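You operate a simulated robot arm through the tools that you are given. There is no shell and no other tool.

You are at the controls of a simulated robot arm. One attempt, no reset.

TASK
Run the fan rotor and put it on the green or red rest, as the screen says.
Fine: one run; wait till it stands before lifting the guard; leave the guard open, belt arm up, end stop back.

The check looks at the end state, three seconds after you hand in, the way a careful person would. Anything else that was tipped, shoved, dropped, spilled or broken makes it a failure.

THE ROBOT
A 6-joint arm with a two-finger gripper, fixed in place. Base frame: the origin is on the floor under the middle of its stand, x ahead of it, y to its left, z up. Readings come in m, rad, newtons and seconds.
It reaches about 1.417 m from its shoulder. Its first joint turns from -2.897 to 2.897 rad. Payload 3.43 kg.
The TCP is the grasp point between the finger pads, 0.02 m short of the fingertips. In the tool frame z runs along the fingers and y along their closing line. The gripper opens to 0.19 m; its body begins 0.248 m behind the TCP.
Orientation is told as [roll, pitch, yaw] about the base's x, y, z axes, in that order, counted from this pose: with the fingers straight down and closing along the base's y, the tool's x points along the base's -x, its y along +y and its z along -z.

THE INTERFACE
- The arm moves only by the tool jog_arm. Its argument "commands" is a list of rows, each a list of 7 numbers: the turn, a rotation vector about the tool's x, y, z in rad, then the shift along the tool's x, y, z in m, then the closure in counts, from 0 (fully open) to 255 (shut). In form: [[rx, ry, rz, tx, ty, tz, gripper], ...]. A call has 1 to 20 rows; each row shifts and turns the commanded pose from where the row before left it, along the tool's axes as they then stand. A row lasts 0.2 s, in which the tool goes at most 0.05 m and 0.15 rad; a call with a longer step from one row to the next is refused whole, and so is a gripper value outside its range. A pose out of reach is approached as far as the arm can. The call stops where the force on the tool passes 90 N (or 10 N more than at its start, if that is more) or the arm is blocked; 0.2 s more then pass. Each finger travels about 0.153 m/s and halts on what it meets, pressing with about 29 N; the grip force reading is that of the motor and also rises with nothing between the fingers. The clock runs only during rows and for 0.2 s after the last one: add rows that do not move to give the fingers time. The reply holds the time, the measured pose of the TCP, the force on the tool along the base axes, the opening and the grip force, in the units named above and with some noise, with the torque about the TCP (base axes, N m) and any sound that the robot's microphone picked up.
- Cameras (640 x 400 px; columns grow to the right, rows downward): "scene" is fixed at [0.049, -0.5068, 1.6349]; the picture's right is [-1.00, 0.09, 0.00], its down [0.05, 0.63, -0.77] and it looks along [-0.07, -0.77, -0.63] (base axes); focal length 214 px, centre (320, 200). "wrist" rides on the gripper at [0.07, -0.008, -0.288] in the tool frame; the picture's right is [0.12, 0.99, 0.00], its down [-0.96, 0.12, -0.25] and it looks along [-0.25, 0.03, 0.97] (tool axes); focal length 261 px, centre (320, 200). There is no depth. A picture from a camera that has moved, and an enlarged one, comes with that camera's place and axes in the base frame and with its lens. The place of the scene camera against the robot may be out by one fixed shift of up to 0.018 m in any direction.
- grab_frame(camera): a new picture of that camera. The clock stands still meanwhile.
- move_column(by): moves the trunk up (or, below 0, down) by that many m; the arm rides with it, the base frame stays. It gives what a move gives, with no picture.
- close_up(camera, box): a new picture of the part [left, top, right, bottom] of that camera's present view, enlarged. The clock stands still meanwhile.
- sign_off(): hands the job in; it is judged then, once.

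Nothing tells you positions but the pictures and the camera data. Unless the task says otherwise, let go and move clear before handing in.

The tools are called as a command line: name --pt "numbers of a row" for each row, then --argument value for the rest, lists and objects as JSON in quotes. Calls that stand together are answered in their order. jog_arm: Moves the arm, as the interface text tells. Its arguments: {"type":"object","properties":{"commands":{"type":"array","items":{"type":"array","items":{"type":"number"}}}},"required":["commands"]} The other tools are called the same way: move_column (by) moves the trunk up or down; grab_frame (camera) takes a picture; close_up (camera, box) takes an enlarged picture of a part of a camera's view; sign_off () hands the job in.

At the start:

```text
clock: 0.0
ee_pos: [0.6345, -0.1627, 1.4796]
ee_rot: [0.001, 0.0, 0.001]
force: [0.9, 0.2, -0.2]
wrist_torque: [-0.02, -0.01, -0.03]
gripper_width: 0.19
grip_force: 0.0
trunk travel left (down, up): [-0.375, 0.065]
```

scene: 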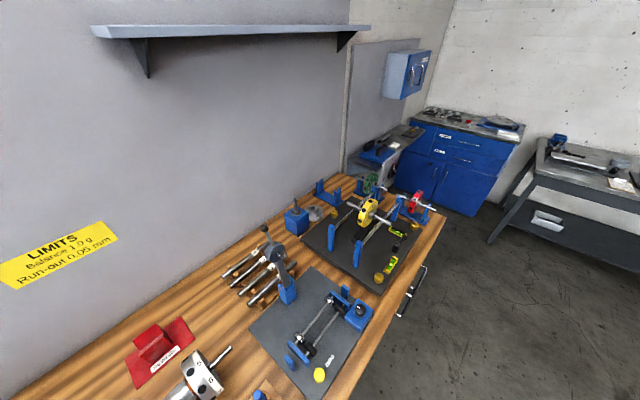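
wrist: 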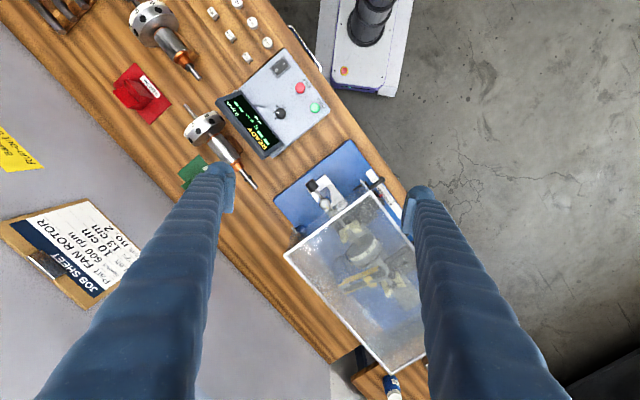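

I see a long bench with a balancing machine under a clear guard, a control box with a screen, two rotors and a job sheet. I'll look closer at everything before moving.

close_up --camera "wrist" --box '[0, 190, 160, 310]'

close_up --camera "wrist" --box '[200, 40, 340, 170]'

close_up --camera "wrist" --box '[260, 130, 440, 390]'

close_up --camera "wrist" --box '[100, 0, 280, 200]'

close_up --camera "scene" --box '[80, 230, 400, 400]'

close_up --camera "scene" --box '[280, 150, 460, 310]'

```text
3.33 times, centred on (80, 250) of wrist
camera zoom: at [0.5628, -0.1706, 1.7668], right [-0.12, 0.99, 0.0], down [0.96, 0.12, 0.25], along [0.25, 0.03, -0.97], focal length 869 px, centre (1120, 33)
```

zoom: 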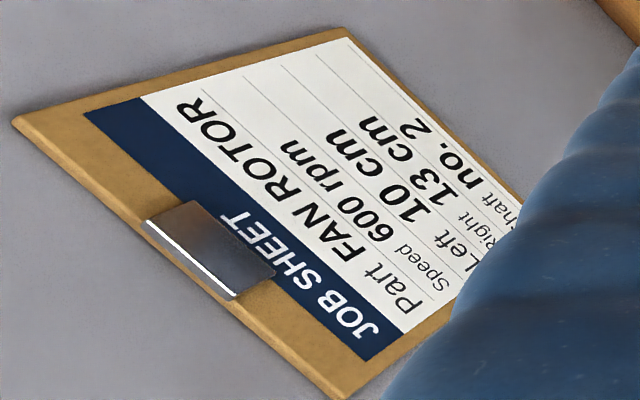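

```text
3.08 times, centred on (270, 105) of wrist
camera zoom: at [0.5628, -0.1706, 1.7668], right [-0.12, 0.99, 0.0], down [0.96, 0.12, 0.25], along [0.25, 0.03, -0.97], focal length 802 px, centre (474, 492)
```

zoom: 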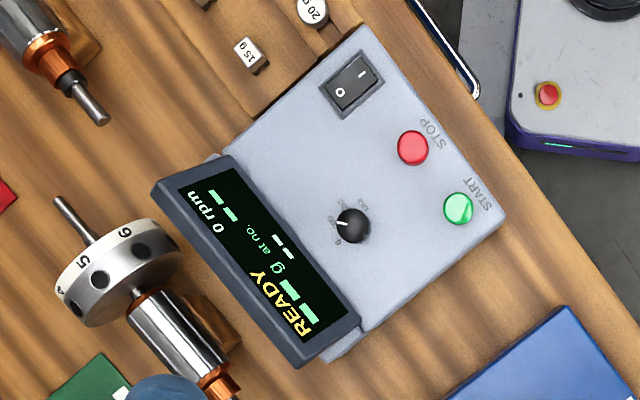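

```text
1.54 times, centred on (350, 260) of wrist
camera zoom: at [0.5628, -0.1706, 1.7668], right [-0.12, 0.99, 0.0], down [0.96, 0.12, 0.25], along [0.25, 0.03, -0.97], focal length 401 px, centre (274, 108)
```

zoom: 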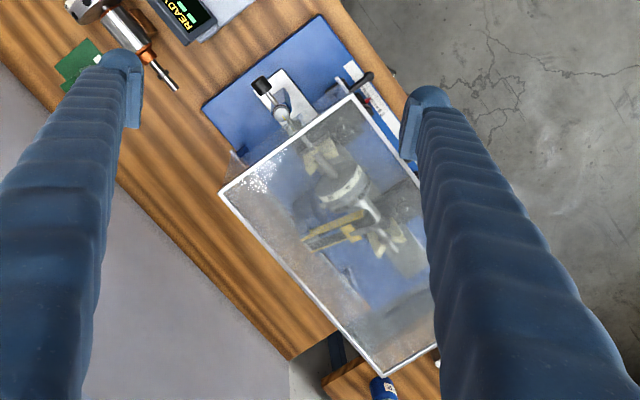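

```text
2.00 times, centred on (190, 100) of wrist
camera zoom: at [0.5628, -0.1706, 1.7668], right [-0.12, 0.99, 0.0], down [0.96, 0.12, 0.25], along [0.25, 0.03, -0.97], focal length 521 px, centre (580, 400)
```

zoom: 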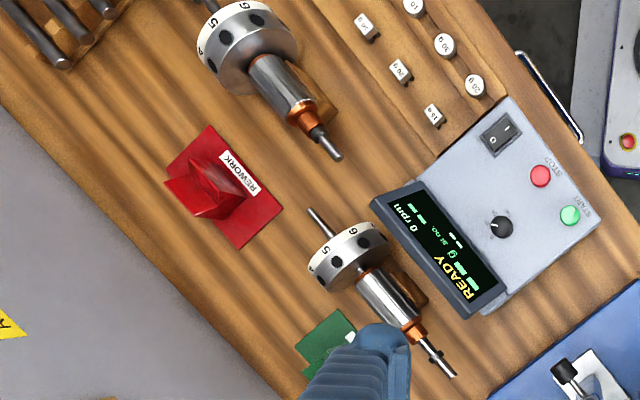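

```text
2.00 times, centred on (240, 315) of scene
camera zoom: at [0.049, -0.5068, 1.6349], right [-1.0, 0.09, 0.0], down [0.05, 0.63, -0.77], along [-0.07, -0.77, -0.63], focal length 429 px, centre (480, -30)
```

zoom: 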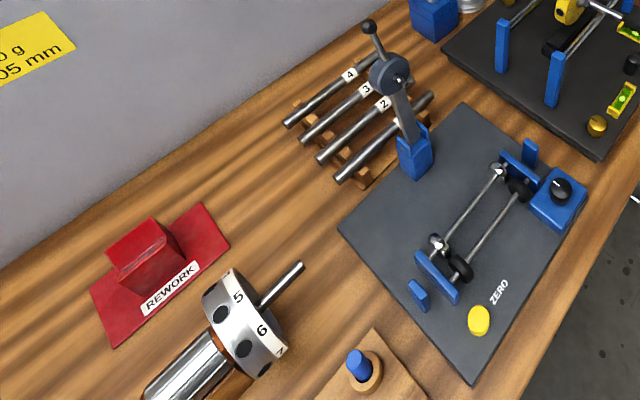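

```text
2.50 times, centred on (370, 230) of scene
camera zoom: at [0.049, -0.5068, 1.6349], right [-1.0, 0.09, 0.0], down [0.05, 0.63, -0.77], along [-0.07, -0.77, -0.63], focal length 536 px, centre (195, 125)
```

zoom: 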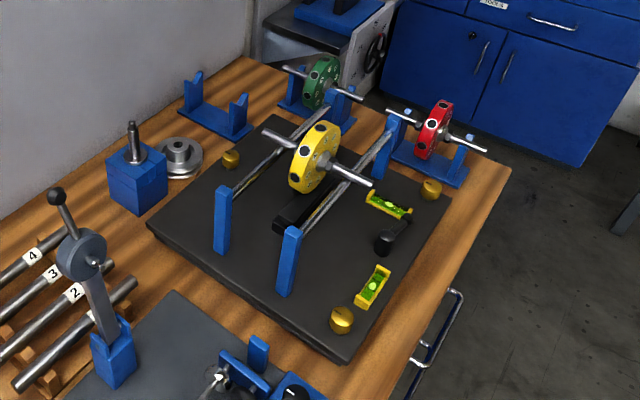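

The job sheet says FAN ROTOR, 600 rpm, left 10 cm, right 13 cm, shaft no. 2. The machine is around (1.0, 0) under its guard, so I'll shift the wrist camera for more views.

jog_arm --pt "0 0 0 -0.03 0.045 0 0" --pt "0 0 0 -0.03 0.045 0 0" --pt "0 0 0 -0.03 0.045 0 0" --pt "0 0 0 0 0.045 0 0"

grab_frame --camera "wrist"

close_up --camera "wrist" --box '[200, 60, 440, 210]'

grab_frame --camera "scene"

```text
refused: row 1 steps farther than a row can; nothing moved
```

```text
taken
camera wrist: at [0.5628, -0.1706, 1.7668], right [-0.12, 0.99, 0.0], down [0.96, 0.12, 0.25], along [0.25, 0.03, -0.97], focal length 261 px, centre (320, 200)
```

wrist: 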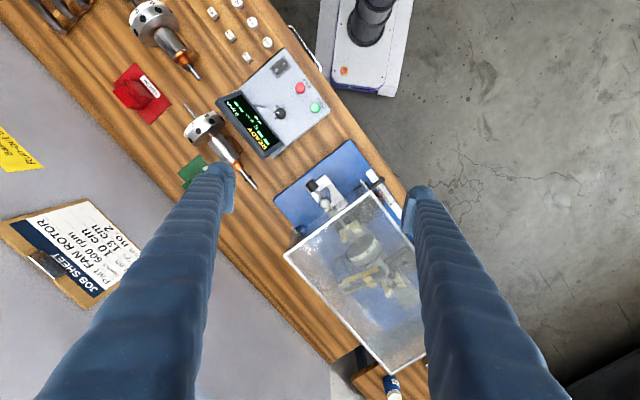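

```text
2.67 times, centred on (320, 135) of wrist
camera zoom: at [0.5628, -0.1706, 1.7668], right [-0.12, 0.99, 0.0], down [0.96, 0.12, 0.25], along [0.25, 0.03, -0.97], focal length 695 px, centre (320, 373)
```

zoom: 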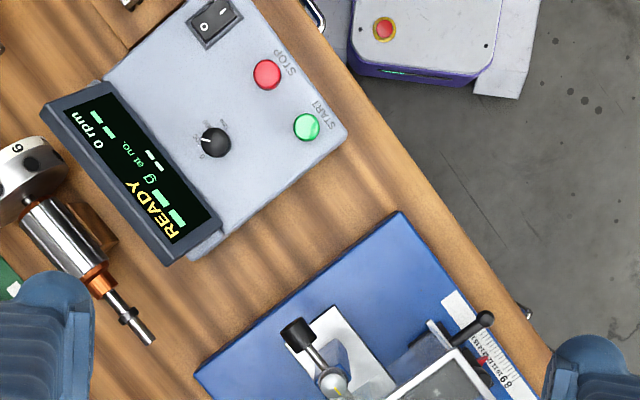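

```text
taken
```

scene: 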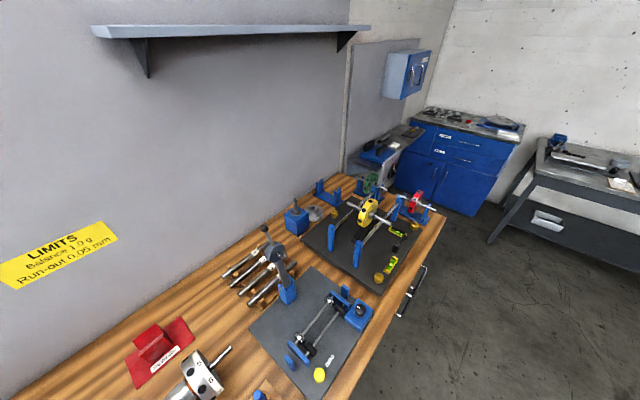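

The step was too long; I'll use smaller rows. I can see a scale with red pointer along the machine's front, so I'll move above it for a clearer look.

jog_arm --pt "0 0 0 -0.02 0.04 0 0" --pt "0 0 0 -0.02 0.04 0 0" --pt "0 0 0 -0.02 0.04 0 0" --pt "0 0 0 -0.02 0.04 0 0"

grab_frame --camera "wrist"

close_up --camera "wrist" --box '[220, 100, 420, 300]'

```text
clock: 1.0
ee_pos: [0.7169, -0.0007, 1.4798]
ee_rot: [-0.002, 0.001, 0.001]
force: [-0.1, 0.1, 0.2]
wrist_torque: [-0.14, 0.06, 0.02]
gripper_width: 0.19
grip_force: 0.0
trunk travel left (down, up): [-0.375, 0.065]
```

```text
taken
camera wrist: at [0.6458, -0.0073, 1.7663], right [-0.12, 0.99, 0.0], down [0.96, 0.12, 0.25], along [0.24, 0.03, -0.97], focal length 261 px, centre (320, 200)
```

wrist: 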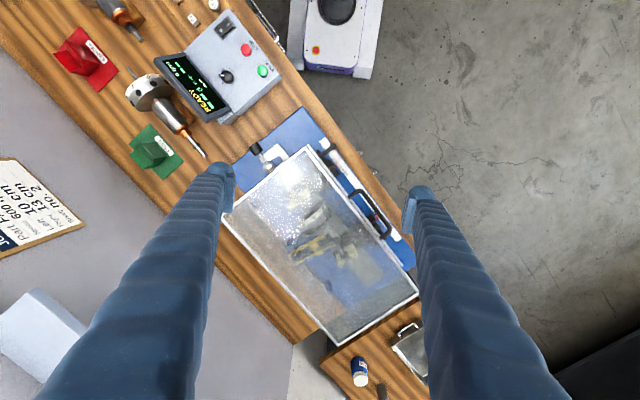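

```text
2.00 times, centred on (320, 200) of wrist
camera zoom: at [0.6458, -0.0073, 1.7663], right [-0.12, 0.99, 0.0], down [0.96, 0.12, 0.25], along [0.24, 0.03, -0.97], focal length 521 px, centre (320, 200)
```

zoom: 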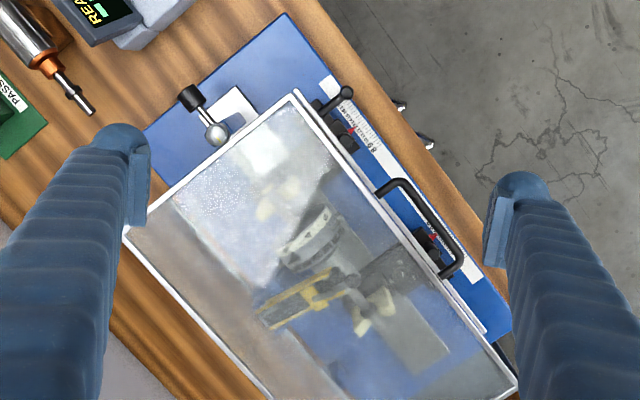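

The guard's front edge runs about 45° in the base frame, from about (0.67, -0.03) to (1.01, 0.30) at z≈1.15, with its handle on the front. I'll yaw the tool to face the machine squarely and tilt to look in from the front.

jog_arm --pt "0 0 0.131 0 0 0 0" --pt "0 0 0.131 0 0 0 0" --pt "0 0 0.131 0 0 0 0" --pt "0 0 0.131 0 0 0 0" --pt "0 0 0.131 0 0 0 0" --pt "0 0 0.131 0 0 0 0" --pt "0 0 0 0.04 0.03 0 0" --pt "0 0 0 0.04 0.03 0 0" --pt "0 0 0 0.04 0.03 0 0" --pt "0 0 0 0.04 0.03 0 0" --pt "0 0 0 0.04 0.03 0 0" --pt "0 0 0 0.04 0.03 0 0" --pt "0 -0.14 0 0 0 0 0" --pt "0 -0.14 0 0 0 0 0" --pt "0 -0.14 0 0 0 0 0" --pt "0 -0.14 0 0 0 0 0" --pt "0 0 0 0 0 0 0"

grab_frame --camera "wrist"

close_up --camera "wrist" --box '[220, 100, 420, 300]'

```text
clock: 4.6
ee_pos: [0.6726, 0.2919, 1.4806]
ee_rot: [-0.001, -0.561, -0.791]
force: [0.0, 0.1, 0.5]
wrist_torque: [0.03, -0.07, 0.05]
gripper_width: 0.1899
grip_force: 0.0
trunk travel left (down, up): [-0.375, 0.065]
```

```text
taken
camera wrist: at [0.516, 0.4377, 1.6847], right [0.64, 0.77, -0.07], down [0.56, -0.4, 0.72], along [0.53, -0.49, -0.69], focal length 261 px, centre (320, 200)
```

wrist: 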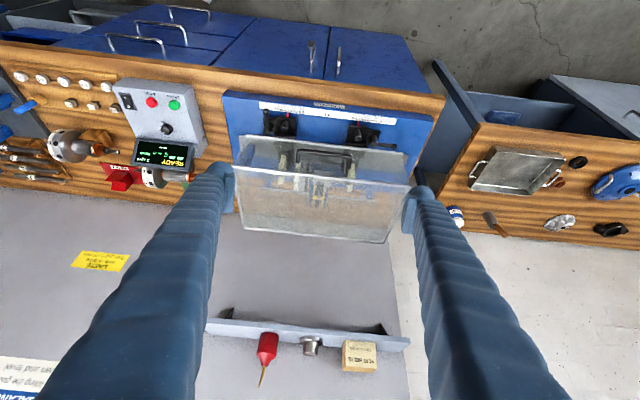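

```text
2.00 times, centred on (320, 200) of wrist
camera zoom: at [0.516, 0.4377, 1.6847], right [0.64, 0.77, -0.07], down [0.56, -0.4, 0.72], along [0.53, -0.49, -0.69], focal length 521 px, centre (320, 200)
```

zoom: 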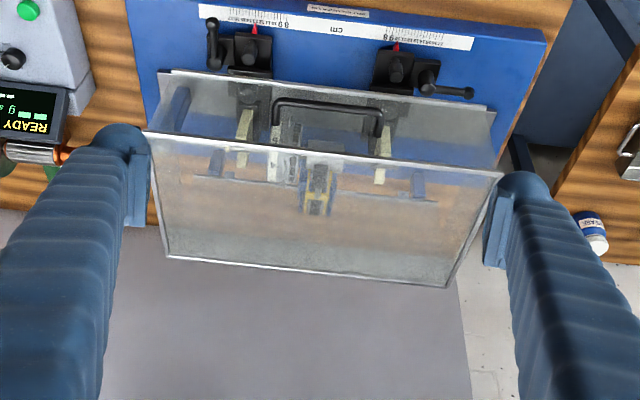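

The picture is upside down here, but it shows the front: a cm scale, two pedestals with clamps and red pointers, the guard's handle. I'll zoom into the scale.

close_up --camera "wrist" --box '[250, 95, 410, 165]'

close_up --camera "wrist" --box '[255, 98, 325, 142]'

close_up --camera "wrist" --box '[330, 98, 400, 142]'

close_up --camera "wrist" --box '[0, 60, 200, 200]'

close_up --camera "wrist" --box '[200, 310, 420, 400]'

```text
4.00 times, centred on (330, 130) of wrist
camera zoom: at [0.516, 0.4377, 1.6847], right [0.64, 0.77, -0.07], down [0.56, -0.4, 0.72], along [0.53, -0.49, -0.69], focal length 1043 px, centre (280, 480)
```

zoom: 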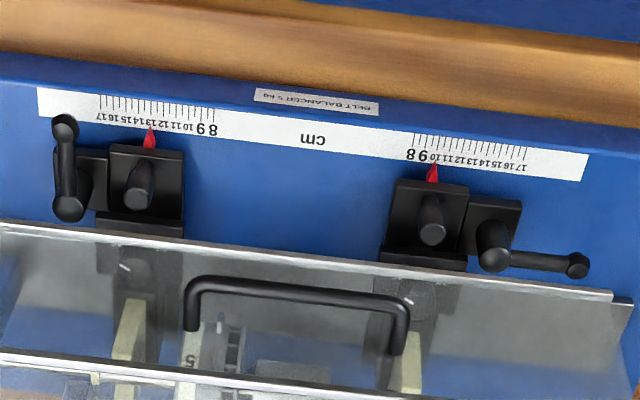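

```text
9.09 times, centred on (290, 120) of wrist
camera zoom: at [0.516, 0.4377, 1.6847], right [0.64, 0.77, -0.07], down [0.56, -0.4, 0.72], along [0.53, -0.49, -0.69], focal length 2370 px, centre (593, 927)
```

zoom: 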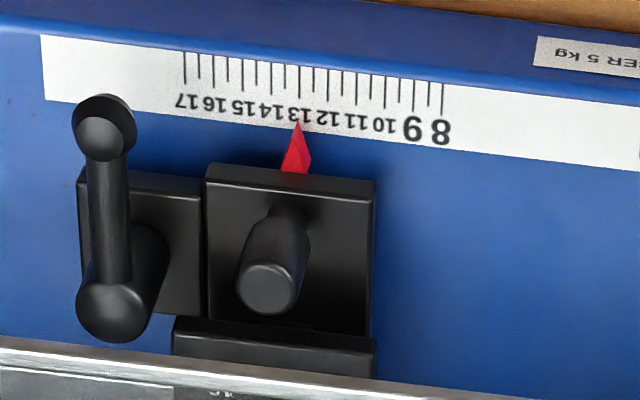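

```text
9.09 times, centred on (365, 120) of wrist
camera zoom: at [0.516, 0.4377, 1.6847], right [0.64, 0.77, -0.07], down [0.56, -0.4, 0.72], along [0.53, -0.49, -0.69], focal length 2370 px, centre (-89, 927)
```

zoom: 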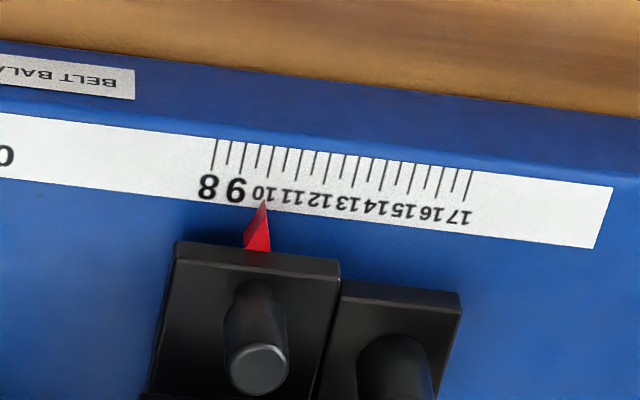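

```text
2.86 times, centred on (100, 130) of wrist
camera zoom: at [0.516, 0.4377, 1.6847], right [0.64, 0.77, -0.07], down [0.56, -0.4, 0.72], along [0.53, -0.49, -0.69], focal length 745 px, centre (949, 400)
```

zoom: 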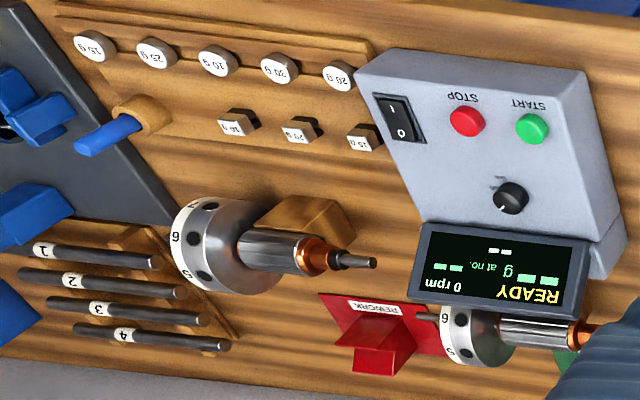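

```text
2.91 times, centred on (310, 355) of wrist
camera zoom: at [0.516, 0.4377, 1.6847], right [0.64, 0.77, -0.07], down [0.56, -0.4, 0.72], along [0.53, -0.49, -0.69], focal length 758 px, centre (349, -251)
```

zoom: 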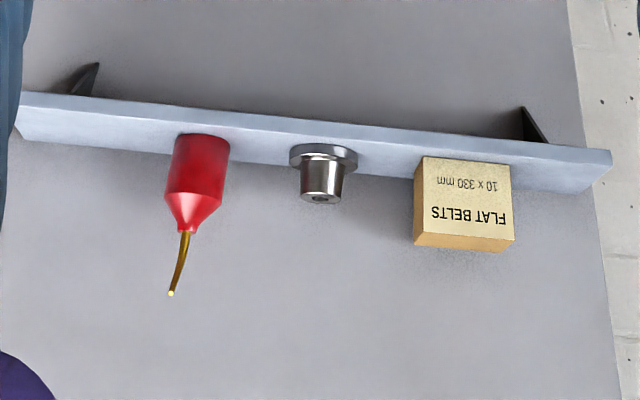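

The left pedestal pointer reads about 10 and the right about 13, which matches the sheet. I'll go lower to see what is in the machine and how the belt arm, end stop and knob stand.

jog_arm --pt "0 0 0 0.024 0 0.038 0" --pt "0 0 0 0.024 0 0.038 0" --pt "0 0 0 0.024 0 0.038 0" --pt "0 0 0 0.024 0 0.038 0" --pt "0 -0.15 0 0 0 0 0" --pt "0 -0.15 0 0 0 0 0" --pt "0 -0.1 0 0 0 0 0" --pt "0 0 0 0 0 0 0"

grab_frame --camera "wrist"

close_up --camera "wrist" --box '[220, 120, 420, 245]'

close_up --camera "wrist" --box '[260, 150, 380, 225]'

```text
clock: 6.4
ee_pos: [0.6726, 0.2958, 1.302]
ee_rot: [0.0, -0.96, -0.785]
force: [0.1, 0.9, 0.7]
wrist_torque: [-0.03, 0.0, -0.01]
gripper_width: 0.19
grip_force: 0.0
trunk travel left (down, up): [-0.375, 0.065]
```

```text
taken
camera wrist: at [0.4698, 0.4849, 1.4082], right [0.65, 0.75, -0.1], down [0.33, -0.17, 0.93], along [0.68, -0.64, -0.35], focal length 261 px, centre (320, 200)
```

wrist: 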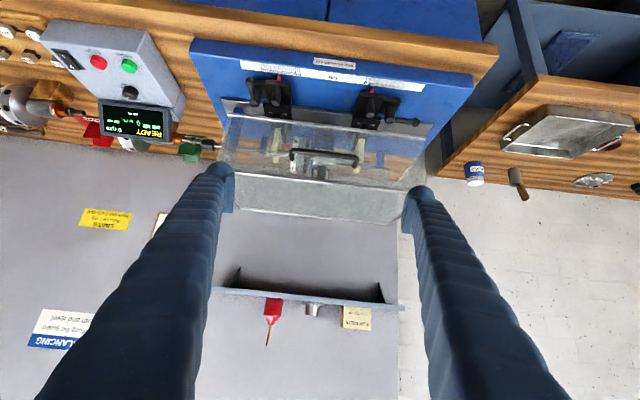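

```text
3.20 times, centred on (320, 182) of wrist
camera zoom: at [0.4698, 0.4849, 1.4082], right [0.65, 0.75, -0.1], down [0.33, -0.17, 0.93], along [0.68, -0.64, -0.35], focal length 834 px, centre (320, 256)
```

zoom: 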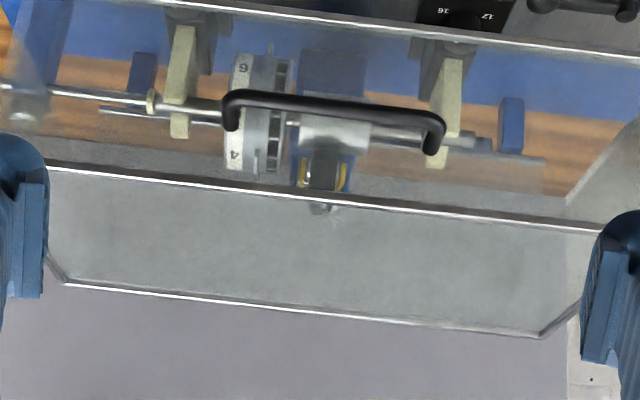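

```text
5.33 times, centred on (320, 188) of wrist
camera zoom: at [0.4698, 0.4849, 1.4082], right [0.65, 0.75, -0.1], down [0.33, -0.17, 0.93], along [0.68, -0.64, -0.35], focal length 1390 px, centre (320, 267)
```

zoom: 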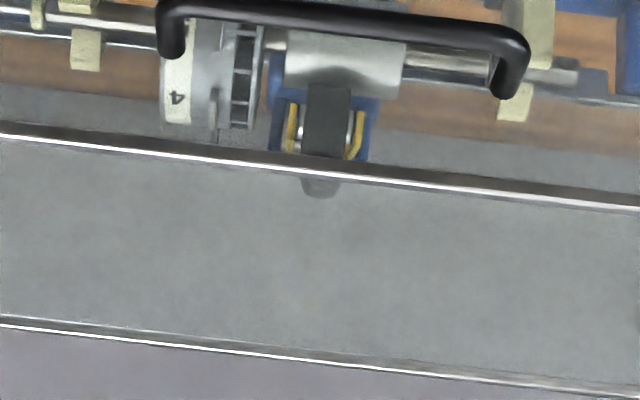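

A rotor with a finned, numbered disc already sits on the pedestals with a belt over its cylinder. There's also a wall sign with instructions, so I'll read that and the knob.

close_up --camera "wrist" --box '[10, 290, 130, 365]'

close_up --camera "wrist" --box '[40, 20, 200, 150]'

close_up --camera "wrist" --box '[100, 60, 160, 110]'

close_up --camera "wrist" --box '[190, 80, 330, 180]'

```text
5.33 times, centred on (70, 328) of wrist
camera zoom: at [0.4698, 0.4849, 1.4082], right [0.65, 0.75, -0.1], down [0.33, -0.17, 0.93], along [0.68, -0.64, -0.35], focal length 1390 px, centre (1653, -480)
```

zoom: 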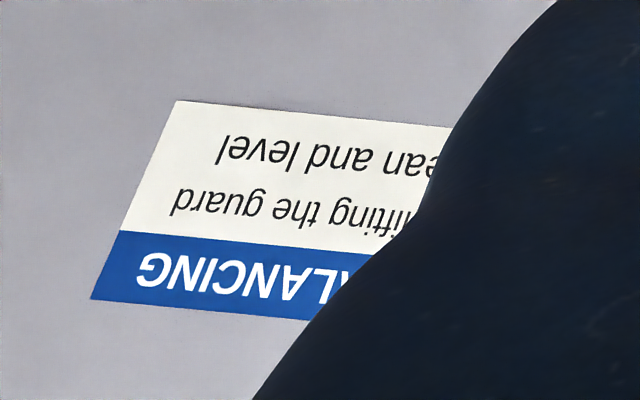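

```text
3.08 times, centred on (120, 85) of wrist
camera zoom: at [0.4698, 0.4849, 1.4082], right [0.65, 0.75, -0.1], down [0.33, -0.17, 0.93], along [0.68, -0.64, -0.35], focal length 802 px, centre (935, 554)
```

zoom: 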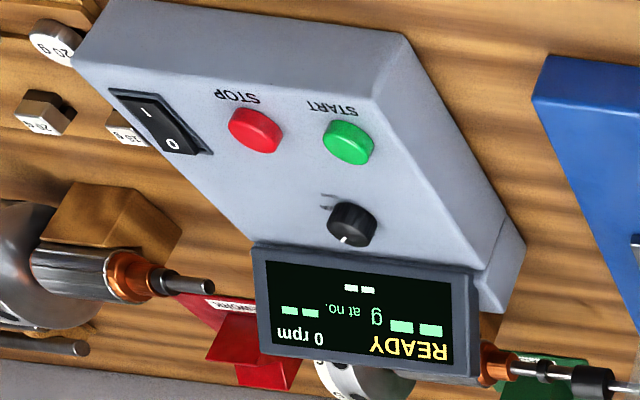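

```text
8.00 times, centred on (130, 85) of wrist
camera zoom: at [0.4698, 0.4849, 1.4082], right [0.65, 0.75, -0.1], down [0.33, -0.17, 0.93], along [0.68, -0.64, -0.35], focal length 2085 px, centre (1840, 1120)
```

zoom: 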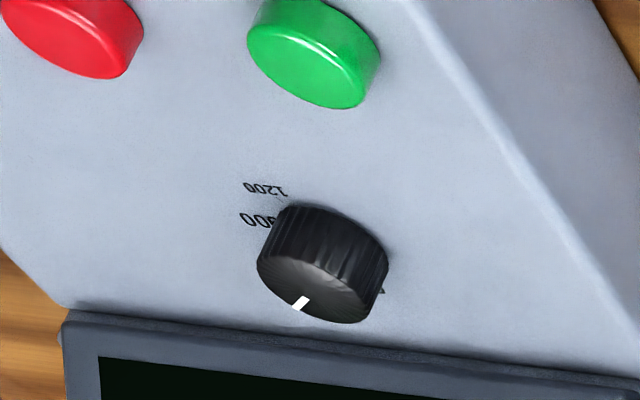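

```text
4.00 times, centred on (260, 130) of wrist
camera zoom: at [0.4698, 0.4849, 1.4082], right [0.65, 0.75, -0.1], down [0.33, -0.17, 0.93], along [0.68, -0.64, -0.35], focal length 1043 px, centre (560, 480)
```

zoom: 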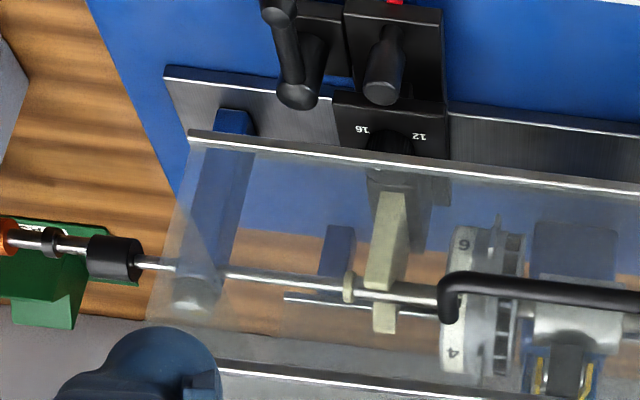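

I want the full wall sign, the knob dial, and the end stop with the pedestal dials. I'll shift toward the control box side.

jog_arm --pt "0 0 0 0 -0.05 0 0" --pt "0 0 0 0 -0.05 0 0" --pt "0 0 0 0 -0.05 0 0" --pt "0 0 0 0 -0.05 0 0" --pt "0 0 0 0 -0.05 0 0" --pt "0 0 0 0 0 0 0"

grab_frame --camera "wrist"

close_up --camera "wrist" --box '[230, 240, 410, 360]'

close_up --camera "wrist" --box '[320, 80, 480, 200]'

close_up --camera "wrist" --box '[140, 60, 300, 180]'

```text
clock: 7.6
ee_pos: [0.4953, 0.0921, 1.2377]
ee_rot: [-0.314, -0.976, -0.561]
force: [-0.4, 1.0, 1.1]
wrist_torque: [-0.05, -0.01, -0.04]
gripper_width: 0.19
grip_force: 0.1
trunk travel left (down, up): [-0.375, 0.065]
stopped in row 5: the arm was blocked; the commanded pose is now the measured one
```

```text
taken
camera wrist: at [0.3102, 0.3039, 1.3329], right [0.66, 0.7, -0.27], down [0.42, -0.04, 0.91], along [0.62, -0.71, -0.32], focal length 261 px, centre (320, 200)
```

wrist: 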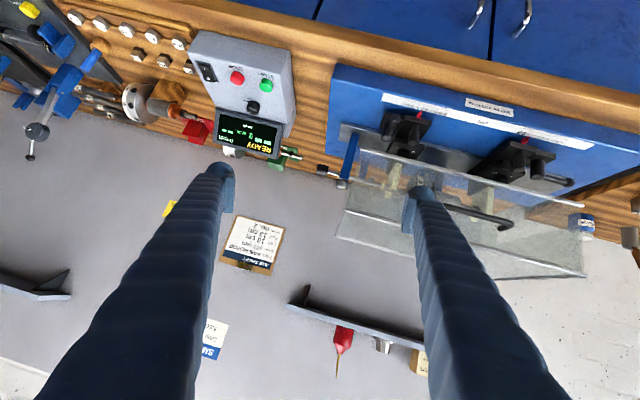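

```text
3.33 times, centred on (320, 300) of wrist
camera zoom: at [0.3102, 0.3039, 1.3329], right [0.66, 0.7, -0.27], down [0.42, -0.04, 0.91], along [0.62, -0.71, -0.32], focal length 869 px, centre (320, -133)
```

zoom: 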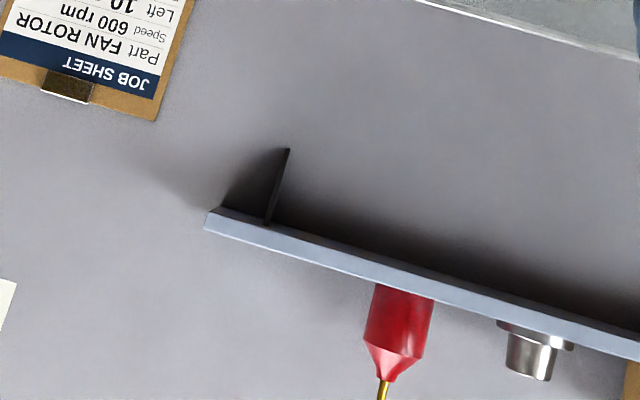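

```text
3.33 times, centred on (400, 140) of wrist
camera zoom: at [0.3102, 0.3039, 1.3329], right [0.66, 0.7, -0.27], down [0.42, -0.04, 0.91], along [0.62, -0.71, -0.32], focal length 869 px, centre (53, 400)
```

zoom: 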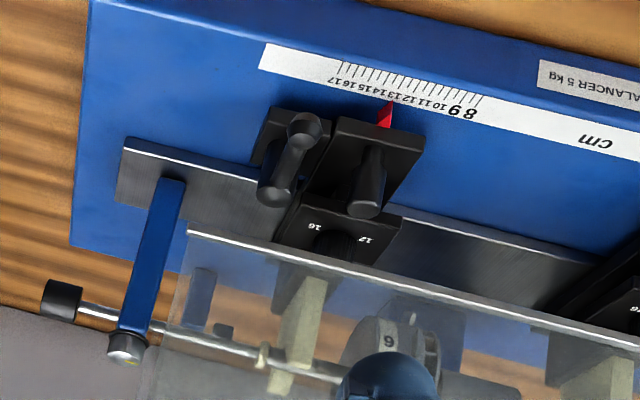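

```text
3.33 times, centred on (220, 120) of wrist
camera zoom: at [0.3102, 0.3039, 1.3329], right [0.66, 0.7, -0.27], down [0.42, -0.04, 0.91], along [0.62, -0.71, -0.32], focal length 869 px, centre (653, 467)
```

zoom: 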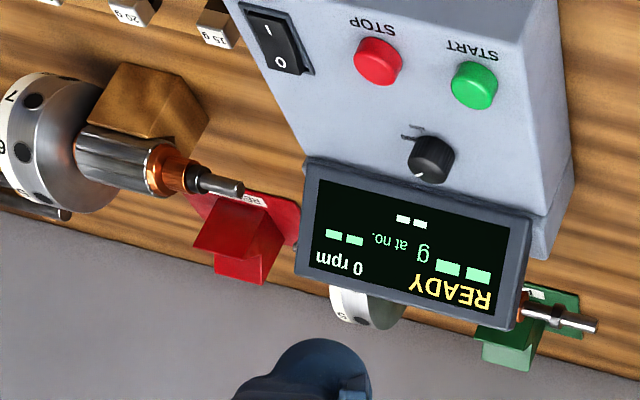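

The move ran into the arm's limits near its base, so I'll step back and up toward a roomier pose, undoing the small orientation drift.

jog_arm --pt "0 0 0 0 0.04 0 0" --pt "-0.065 0.017 0.061 0 0.04 0 0" --pt "-0.065 0.017 0.061 0 0.04 0 0" --pt "0 0 0 -0.03 0 -0.03 0" --pt "0 0 0 -0.03 0 -0.03 0" --pt "0 0 0 -0.03 0 -0.03 0" --pt "0 0 0 -0.03 0 -0.03 0" --pt "0 0.15 0 0 0 0 0" --pt "0 0.15 0 0 0 0 0" --pt "0 0.15 0 0 0 0 0" --pt "0 0.15 0 0 0 0 0" --pt "0 0 0 0 0 0 0"

grab_frame --camera "wrist"

```text
clock: 9.2
ee_pos: [0.5622, 0.1683, 1.2895]
ee_rot: [-0.312, -0.974, -0.56]
force: [0.8, -0.4, -1.0]
wrist_torque: [0.05, 0.06, -0.05]
gripper_width: 0.19
grip_force: 0.1
trunk travel left (down, up): [-0.375, 0.065]
stopped in row 7: the arm was blocked; the commanded pose is now the measured one
```

```text
taken
camera wrist: at [0.3763, 0.3775, 1.3861], right [0.66, 0.7, -0.27], down [0.42, -0.04, 0.91], along [0.63, -0.71, -0.32], focal length 261 px, centre (320, 200)
```

wrist: 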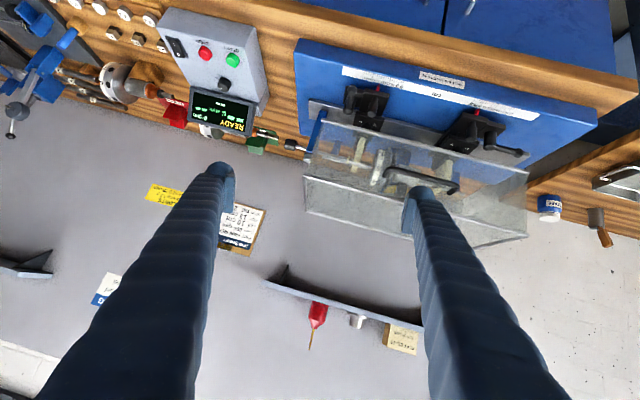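

Orientation didn't follow, so a wrist joint is likely at its limit. I'll tilt the tool back toward pointing down first.

jog_arm --pt "0 0.1 0 0 0 0 0" --pt "0 0.1 0 0 0 0 0" --pt "0 0.1 0 0 0 0 0" --pt "0 0.1 0 0 0 0 0" --pt "0 0 0 0 0 0 0"

```text
clock: 10.4
ee_pos: [0.5588, 0.1704, 1.2897]
ee_rot: [-0.206, -0.585, -0.698]
force: [0.8, 0.3, 0.0]
wrist_torque: [-0.03, -0.05, 0.05]
gripper_width: 0.19
grip_force: 0.0
trunk travel left (down, up): [-0.375, 0.065]
```

jog_arm --pt "0 0.12 0 0 0 0 0" --pt "0 0.12 0 0 0 0 0" --pt "0 0.12 0 0 0 0 0" --pt "0 0.12 0 0 0 0 0" --pt "0 0 0 0 0 -0.04 0" --pt "0 0 0 0 0 -0.04 0" --pt "0 0 0 0 0 -0.04 0" --pt "0 0 0 0 0 0 0"

grab_frame --camera "wrist"

close_up --camera "wrist" --box '[80, 60, 240, 180]'

close_up --camera "wrist" --box '[230, 60, 430, 230]'

```text
clock: 12.2
ee_pos: [0.5671, 0.1935, 1.4097]
ee_rot: [-0.17, -0.113, -0.797]
force: [0.3, -0.1, -0.3]
wrist_torque: [-0.05, 0.08, -0.03]
gripper_width: 0.19
grip_force: 0.1
trunk travel left (down, up): [-0.375, 0.065]
```

```text
taken
camera wrist: at [0.5228, 0.2942, 1.6845], right [0.63, 0.76, -0.18], down [0.76, -0.56, 0.33], along [0.15, -0.35, -0.93], focal length 261 px, centre (320, 200)
```

wrist: 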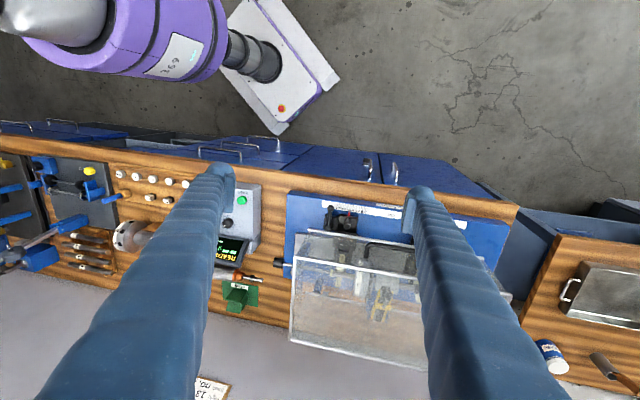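

```text
3.33 times, centred on (160, 120) of wrist
camera zoom: at [0.5228, 0.2942, 1.6845], right [0.63, 0.76, -0.18], down [0.76, -0.56, 0.33], along [0.15, -0.35, -0.93], focal length 869 px, centre (853, 467)
```

zoom: 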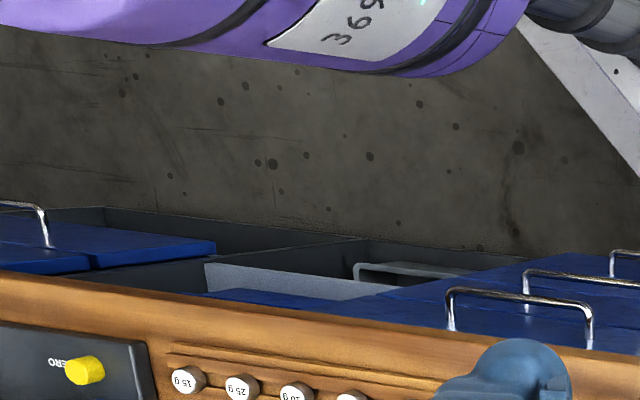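

```text
2.35 times, centred on (330, 145) of wrist
camera zoom: at [0.5228, 0.2942, 1.6845], right [0.63, 0.76, -0.18], down [0.76, -0.56, 0.33], along [0.15, -0.35, -0.93], focal length 613 px, centre (296, 329)
```

zoom: 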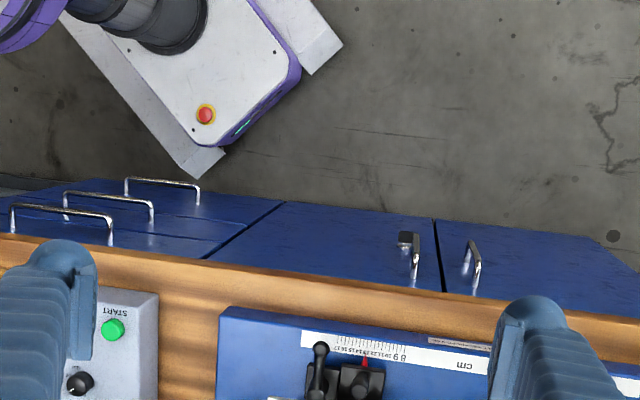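

Now I'll level the tool and move over the control box to read the knob dial and look at the rests.

jog_arm --pt "-0.085 0.056 0 0 0 0 0" --pt "-0.085 0.056 0 0 0 0 0" --pt "0 0 0 -0.034 -0.034 0 0" --pt "0 0 0 -0.034 -0.034 0 0" --pt "0 0 0 -0.034 -0.034 0 0" --pt "0 0 0 -0.034 -0.034 0 0" --pt "0 0 0 -0.034 -0.034 0 0" --pt "0 0 0 -0.034 -0.034 0 0" --pt "0 0 0 0 0 0 0"

grab_frame --camera "wrist"

close_up --camera "wrist" --box '[230, 60, 390, 180]'

close_up --camera "wrist" --box '[200, 150, 400, 300]'

```text
clock: 14.2
ee_pos: [0.558, -0.0937, 1.4112]
ee_rot: [0.001, -0.001, -0.803]
force: [0.1, -1.0, 0.7]
wrist_torque: [-0.01, -0.02, 0.01]
gripper_width: 0.1898
grip_force: 0.0
trunk travel left (down, up): [-0.375, 0.065]
```

```text
taken
camera wrist: at [0.5018, -0.0494, 1.6978], right [0.63, 0.77, 0.0], down [0.75, -0.61, 0.25], along [0.19, -0.16, -0.97], focal length 261 px, centre (320, 200)
```

wrist: 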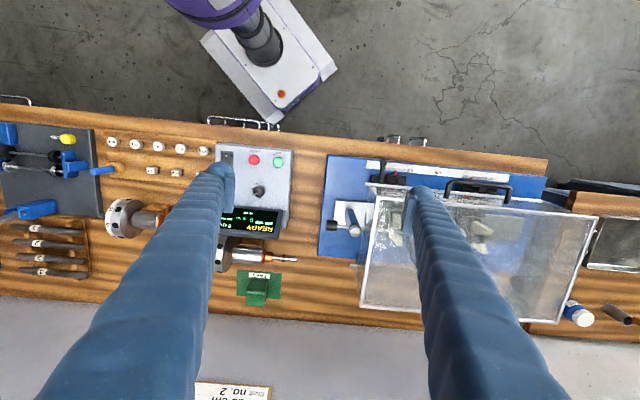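

```text
3.33 times, centred on (310, 120) of wrist
camera zoom: at [0.5018, -0.0494, 1.6978], right [0.63, 0.77, 0.0], down [0.75, -0.61, 0.25], along [0.19, -0.16, -0.97], focal length 869 px, centre (353, 467)
```

zoom: 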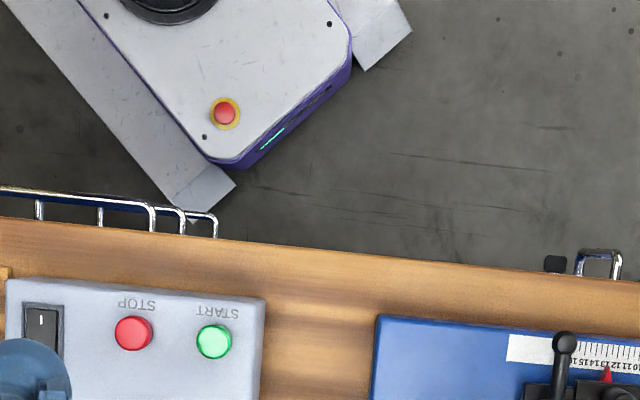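

```text
2.67 times, centred on (300, 225) of wrist
camera zoom: at [0.5018, -0.0494, 1.6978], right [0.63, 0.77, 0.0], down [0.75, -0.61, 0.25], along [0.19, -0.16, -0.97], focal length 695 px, centre (373, 133)
```

zoom: 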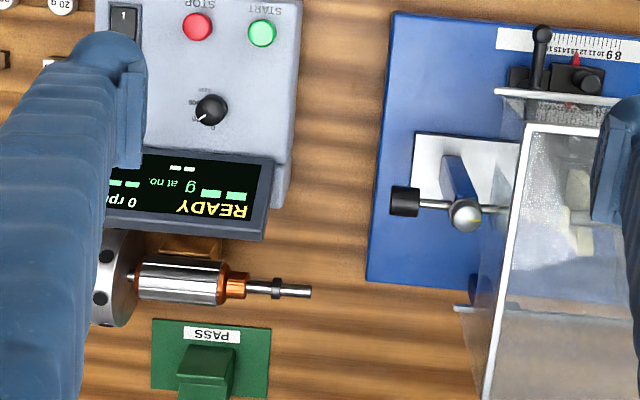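

close_up --camera "wrist" --box '[244, 178, 276, 202]'

close_up --camera "wrist" --box '[230, 235, 310, 305]'

close_up --camera "wrist" --box '[320, 150, 420, 250]'

close_up --camera "wrist" --box '[360, 160, 440, 220]'

```text
16.00 times, centred on (260, 190) of wrist
camera zoom: at [0.5018, -0.0494, 1.6978], right [0.63, 0.77, 0.0], down [0.75, -0.61, 0.25], along [0.19, -0.16, -0.97], focal length 4170 px, centre (1280, 360)
```

zoom: 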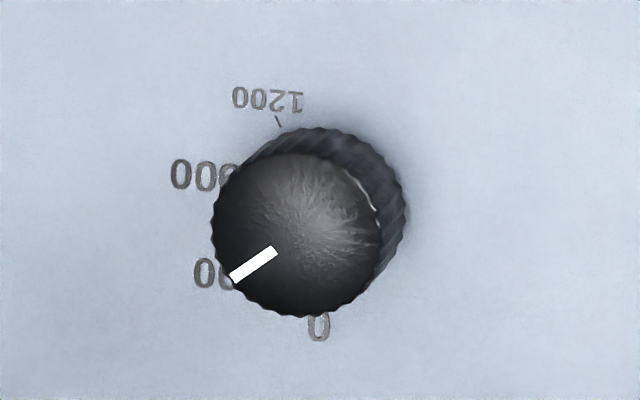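

```text
5.71 times, centred on (270, 270) of wrist
camera zoom: at [0.5018, -0.0494, 1.6978], right [0.63, 0.77, 0.0], down [0.75, -0.61, 0.25], along [0.19, -0.16, -0.97], focal length 1489 px, centre (606, -200)
```

zoom: 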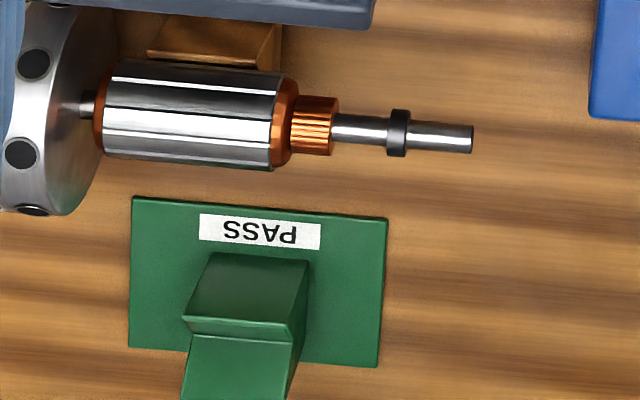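

```text
4.00 times, centred on (370, 200) of wrist
camera zoom: at [0.5018, -0.0494, 1.6978], right [0.63, 0.77, 0.0], down [0.75, -0.61, 0.25], along [0.19, -0.16, -0.97], focal length 1043 px, centre (120, 200)
```

zoom: 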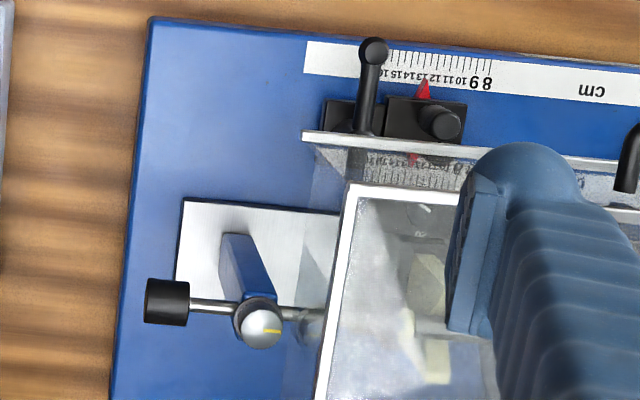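

```text
6.67 times, centred on (400, 190) of wrist
camera zoom: at [0.5018, -0.0494, 1.6978], right [0.63, 0.77, 0.0], down [0.75, -0.61, 0.25], along [0.19, -0.16, -0.97], focal length 1738 px, centre (-213, 267)
```

zoom: 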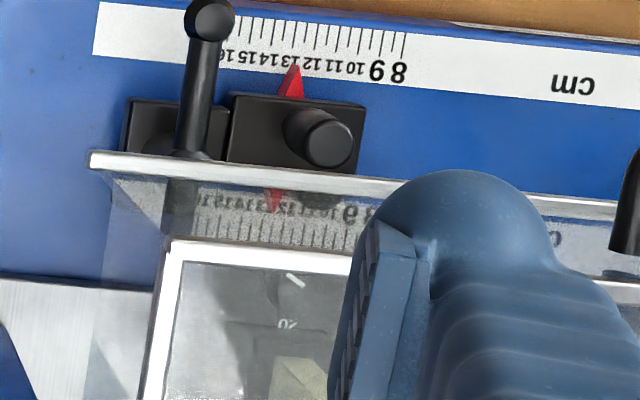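

The knob's pointer stands on one of the "_00" marks; I need to read the dial from the other side. Moving over toward the far side of the control box.

jog_arm --pt "0 0 0 0 -0.045 0 0" --pt "0 0 0 0 -0.045 0 0" --pt "0 0 0 0 -0.045 0 0" --pt "0 0 0 0 -0.045 0 0" --pt "0 0 0 0 -0.045 0 0" --pt "0 0 0 0 0 0 0"

grab_frame --camera "wrist"

close_up --camera "wrist" --box '[300, 130, 400, 230]'

```text
clock: 15.6
ee_pos: [0.3962, -0.2515, 1.4094]
ee_rot: [0.002, -0.001, -0.804]
force: [1.0, 0.2, 1.5]
wrist_torque: [0.05, 0.08, -0.01]
gripper_width: 0.1901
grip_force: 0.1
trunk travel left (down, up): [-0.375, 0.065]
```

```text
taken
camera wrist: at [0.3394, -0.2057, 1.6954], right [0.63, 0.77, 0.0], down [0.75, -0.61, 0.25], along [0.19, -0.16, -0.97], focal length 261 px, centre (320, 200)
```

wrist: 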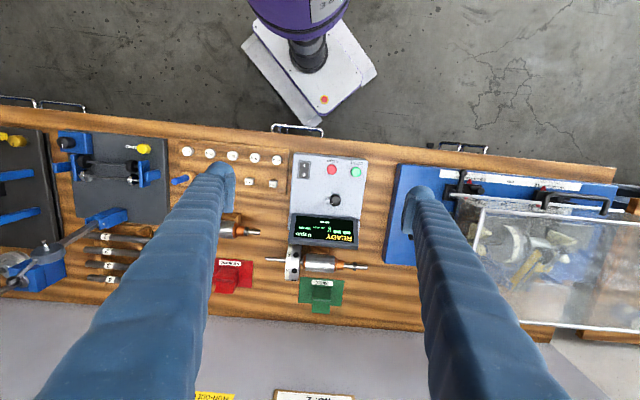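

```text
4.00 times, centred on (350, 180) of wrist
camera zoom: at [0.3394, -0.2057, 1.6954], right [0.63, 0.77, 0.0], down [0.75, -0.61, 0.25], along [0.19, -0.16, -0.97], focal length 1043 px, centre (200, 280)
```

zoom: 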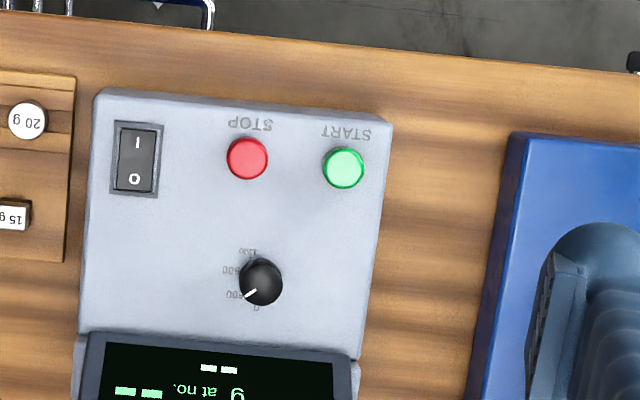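

close_up --camera "wrist" --box '[322, 188, 350, 212]'

close_up --camera "wrist" --box '[270, 235, 370, 320]'

close_up --camera "wrist" --box '[200, 215, 270, 300]'

```text
16.00 times, centred on (336, 200) of wrist
camera zoom: at [0.3394, -0.2057, 1.6954], right [0.63, 0.77, 0.0], down [0.75, -0.61, 0.25], along [0.19, -0.16, -0.97], focal length 4170 px, centre (64, 200)
```

zoom: 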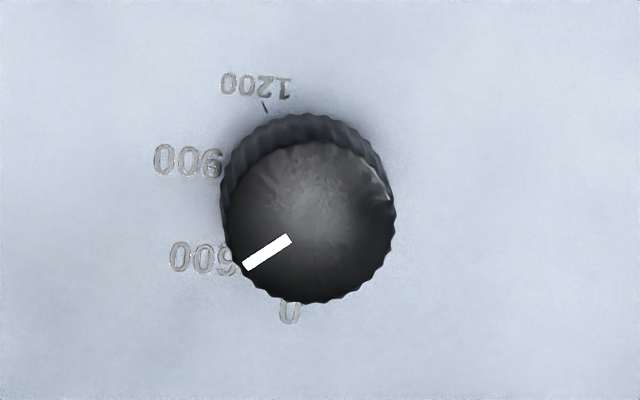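

```text
4.71 times, centred on (320, 278) of wrist
camera zoom: at [0.3394, -0.2057, 1.6954], right [0.63, 0.77, 0.0], down [0.75, -0.61, 0.25], along [0.19, -0.16, -0.97], focal length 1227 px, centre (320, -165)
```

zoom: 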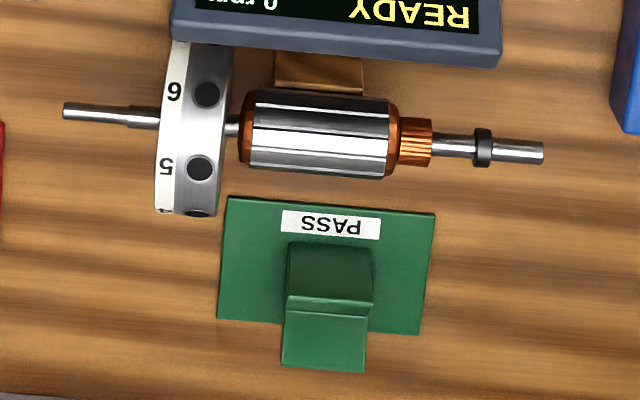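

```text
4.71 times, centred on (235, 258) of wrist
camera zoom: at [0.3394, -0.2057, 1.6954], right [0.63, 0.77, 0.0], down [0.75, -0.61, 0.25], along [0.19, -0.16, -0.97], focal length 1227 px, centre (720, -71)
```

zoom: 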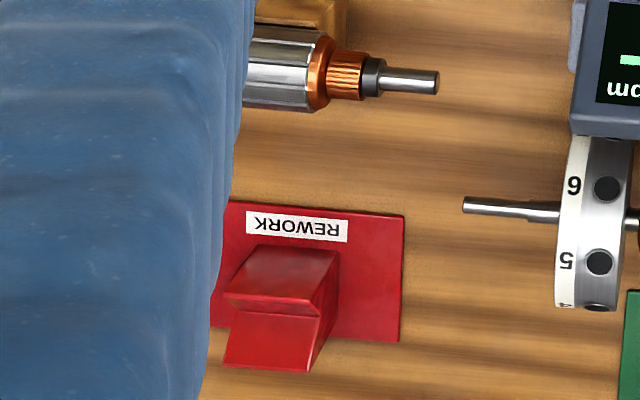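

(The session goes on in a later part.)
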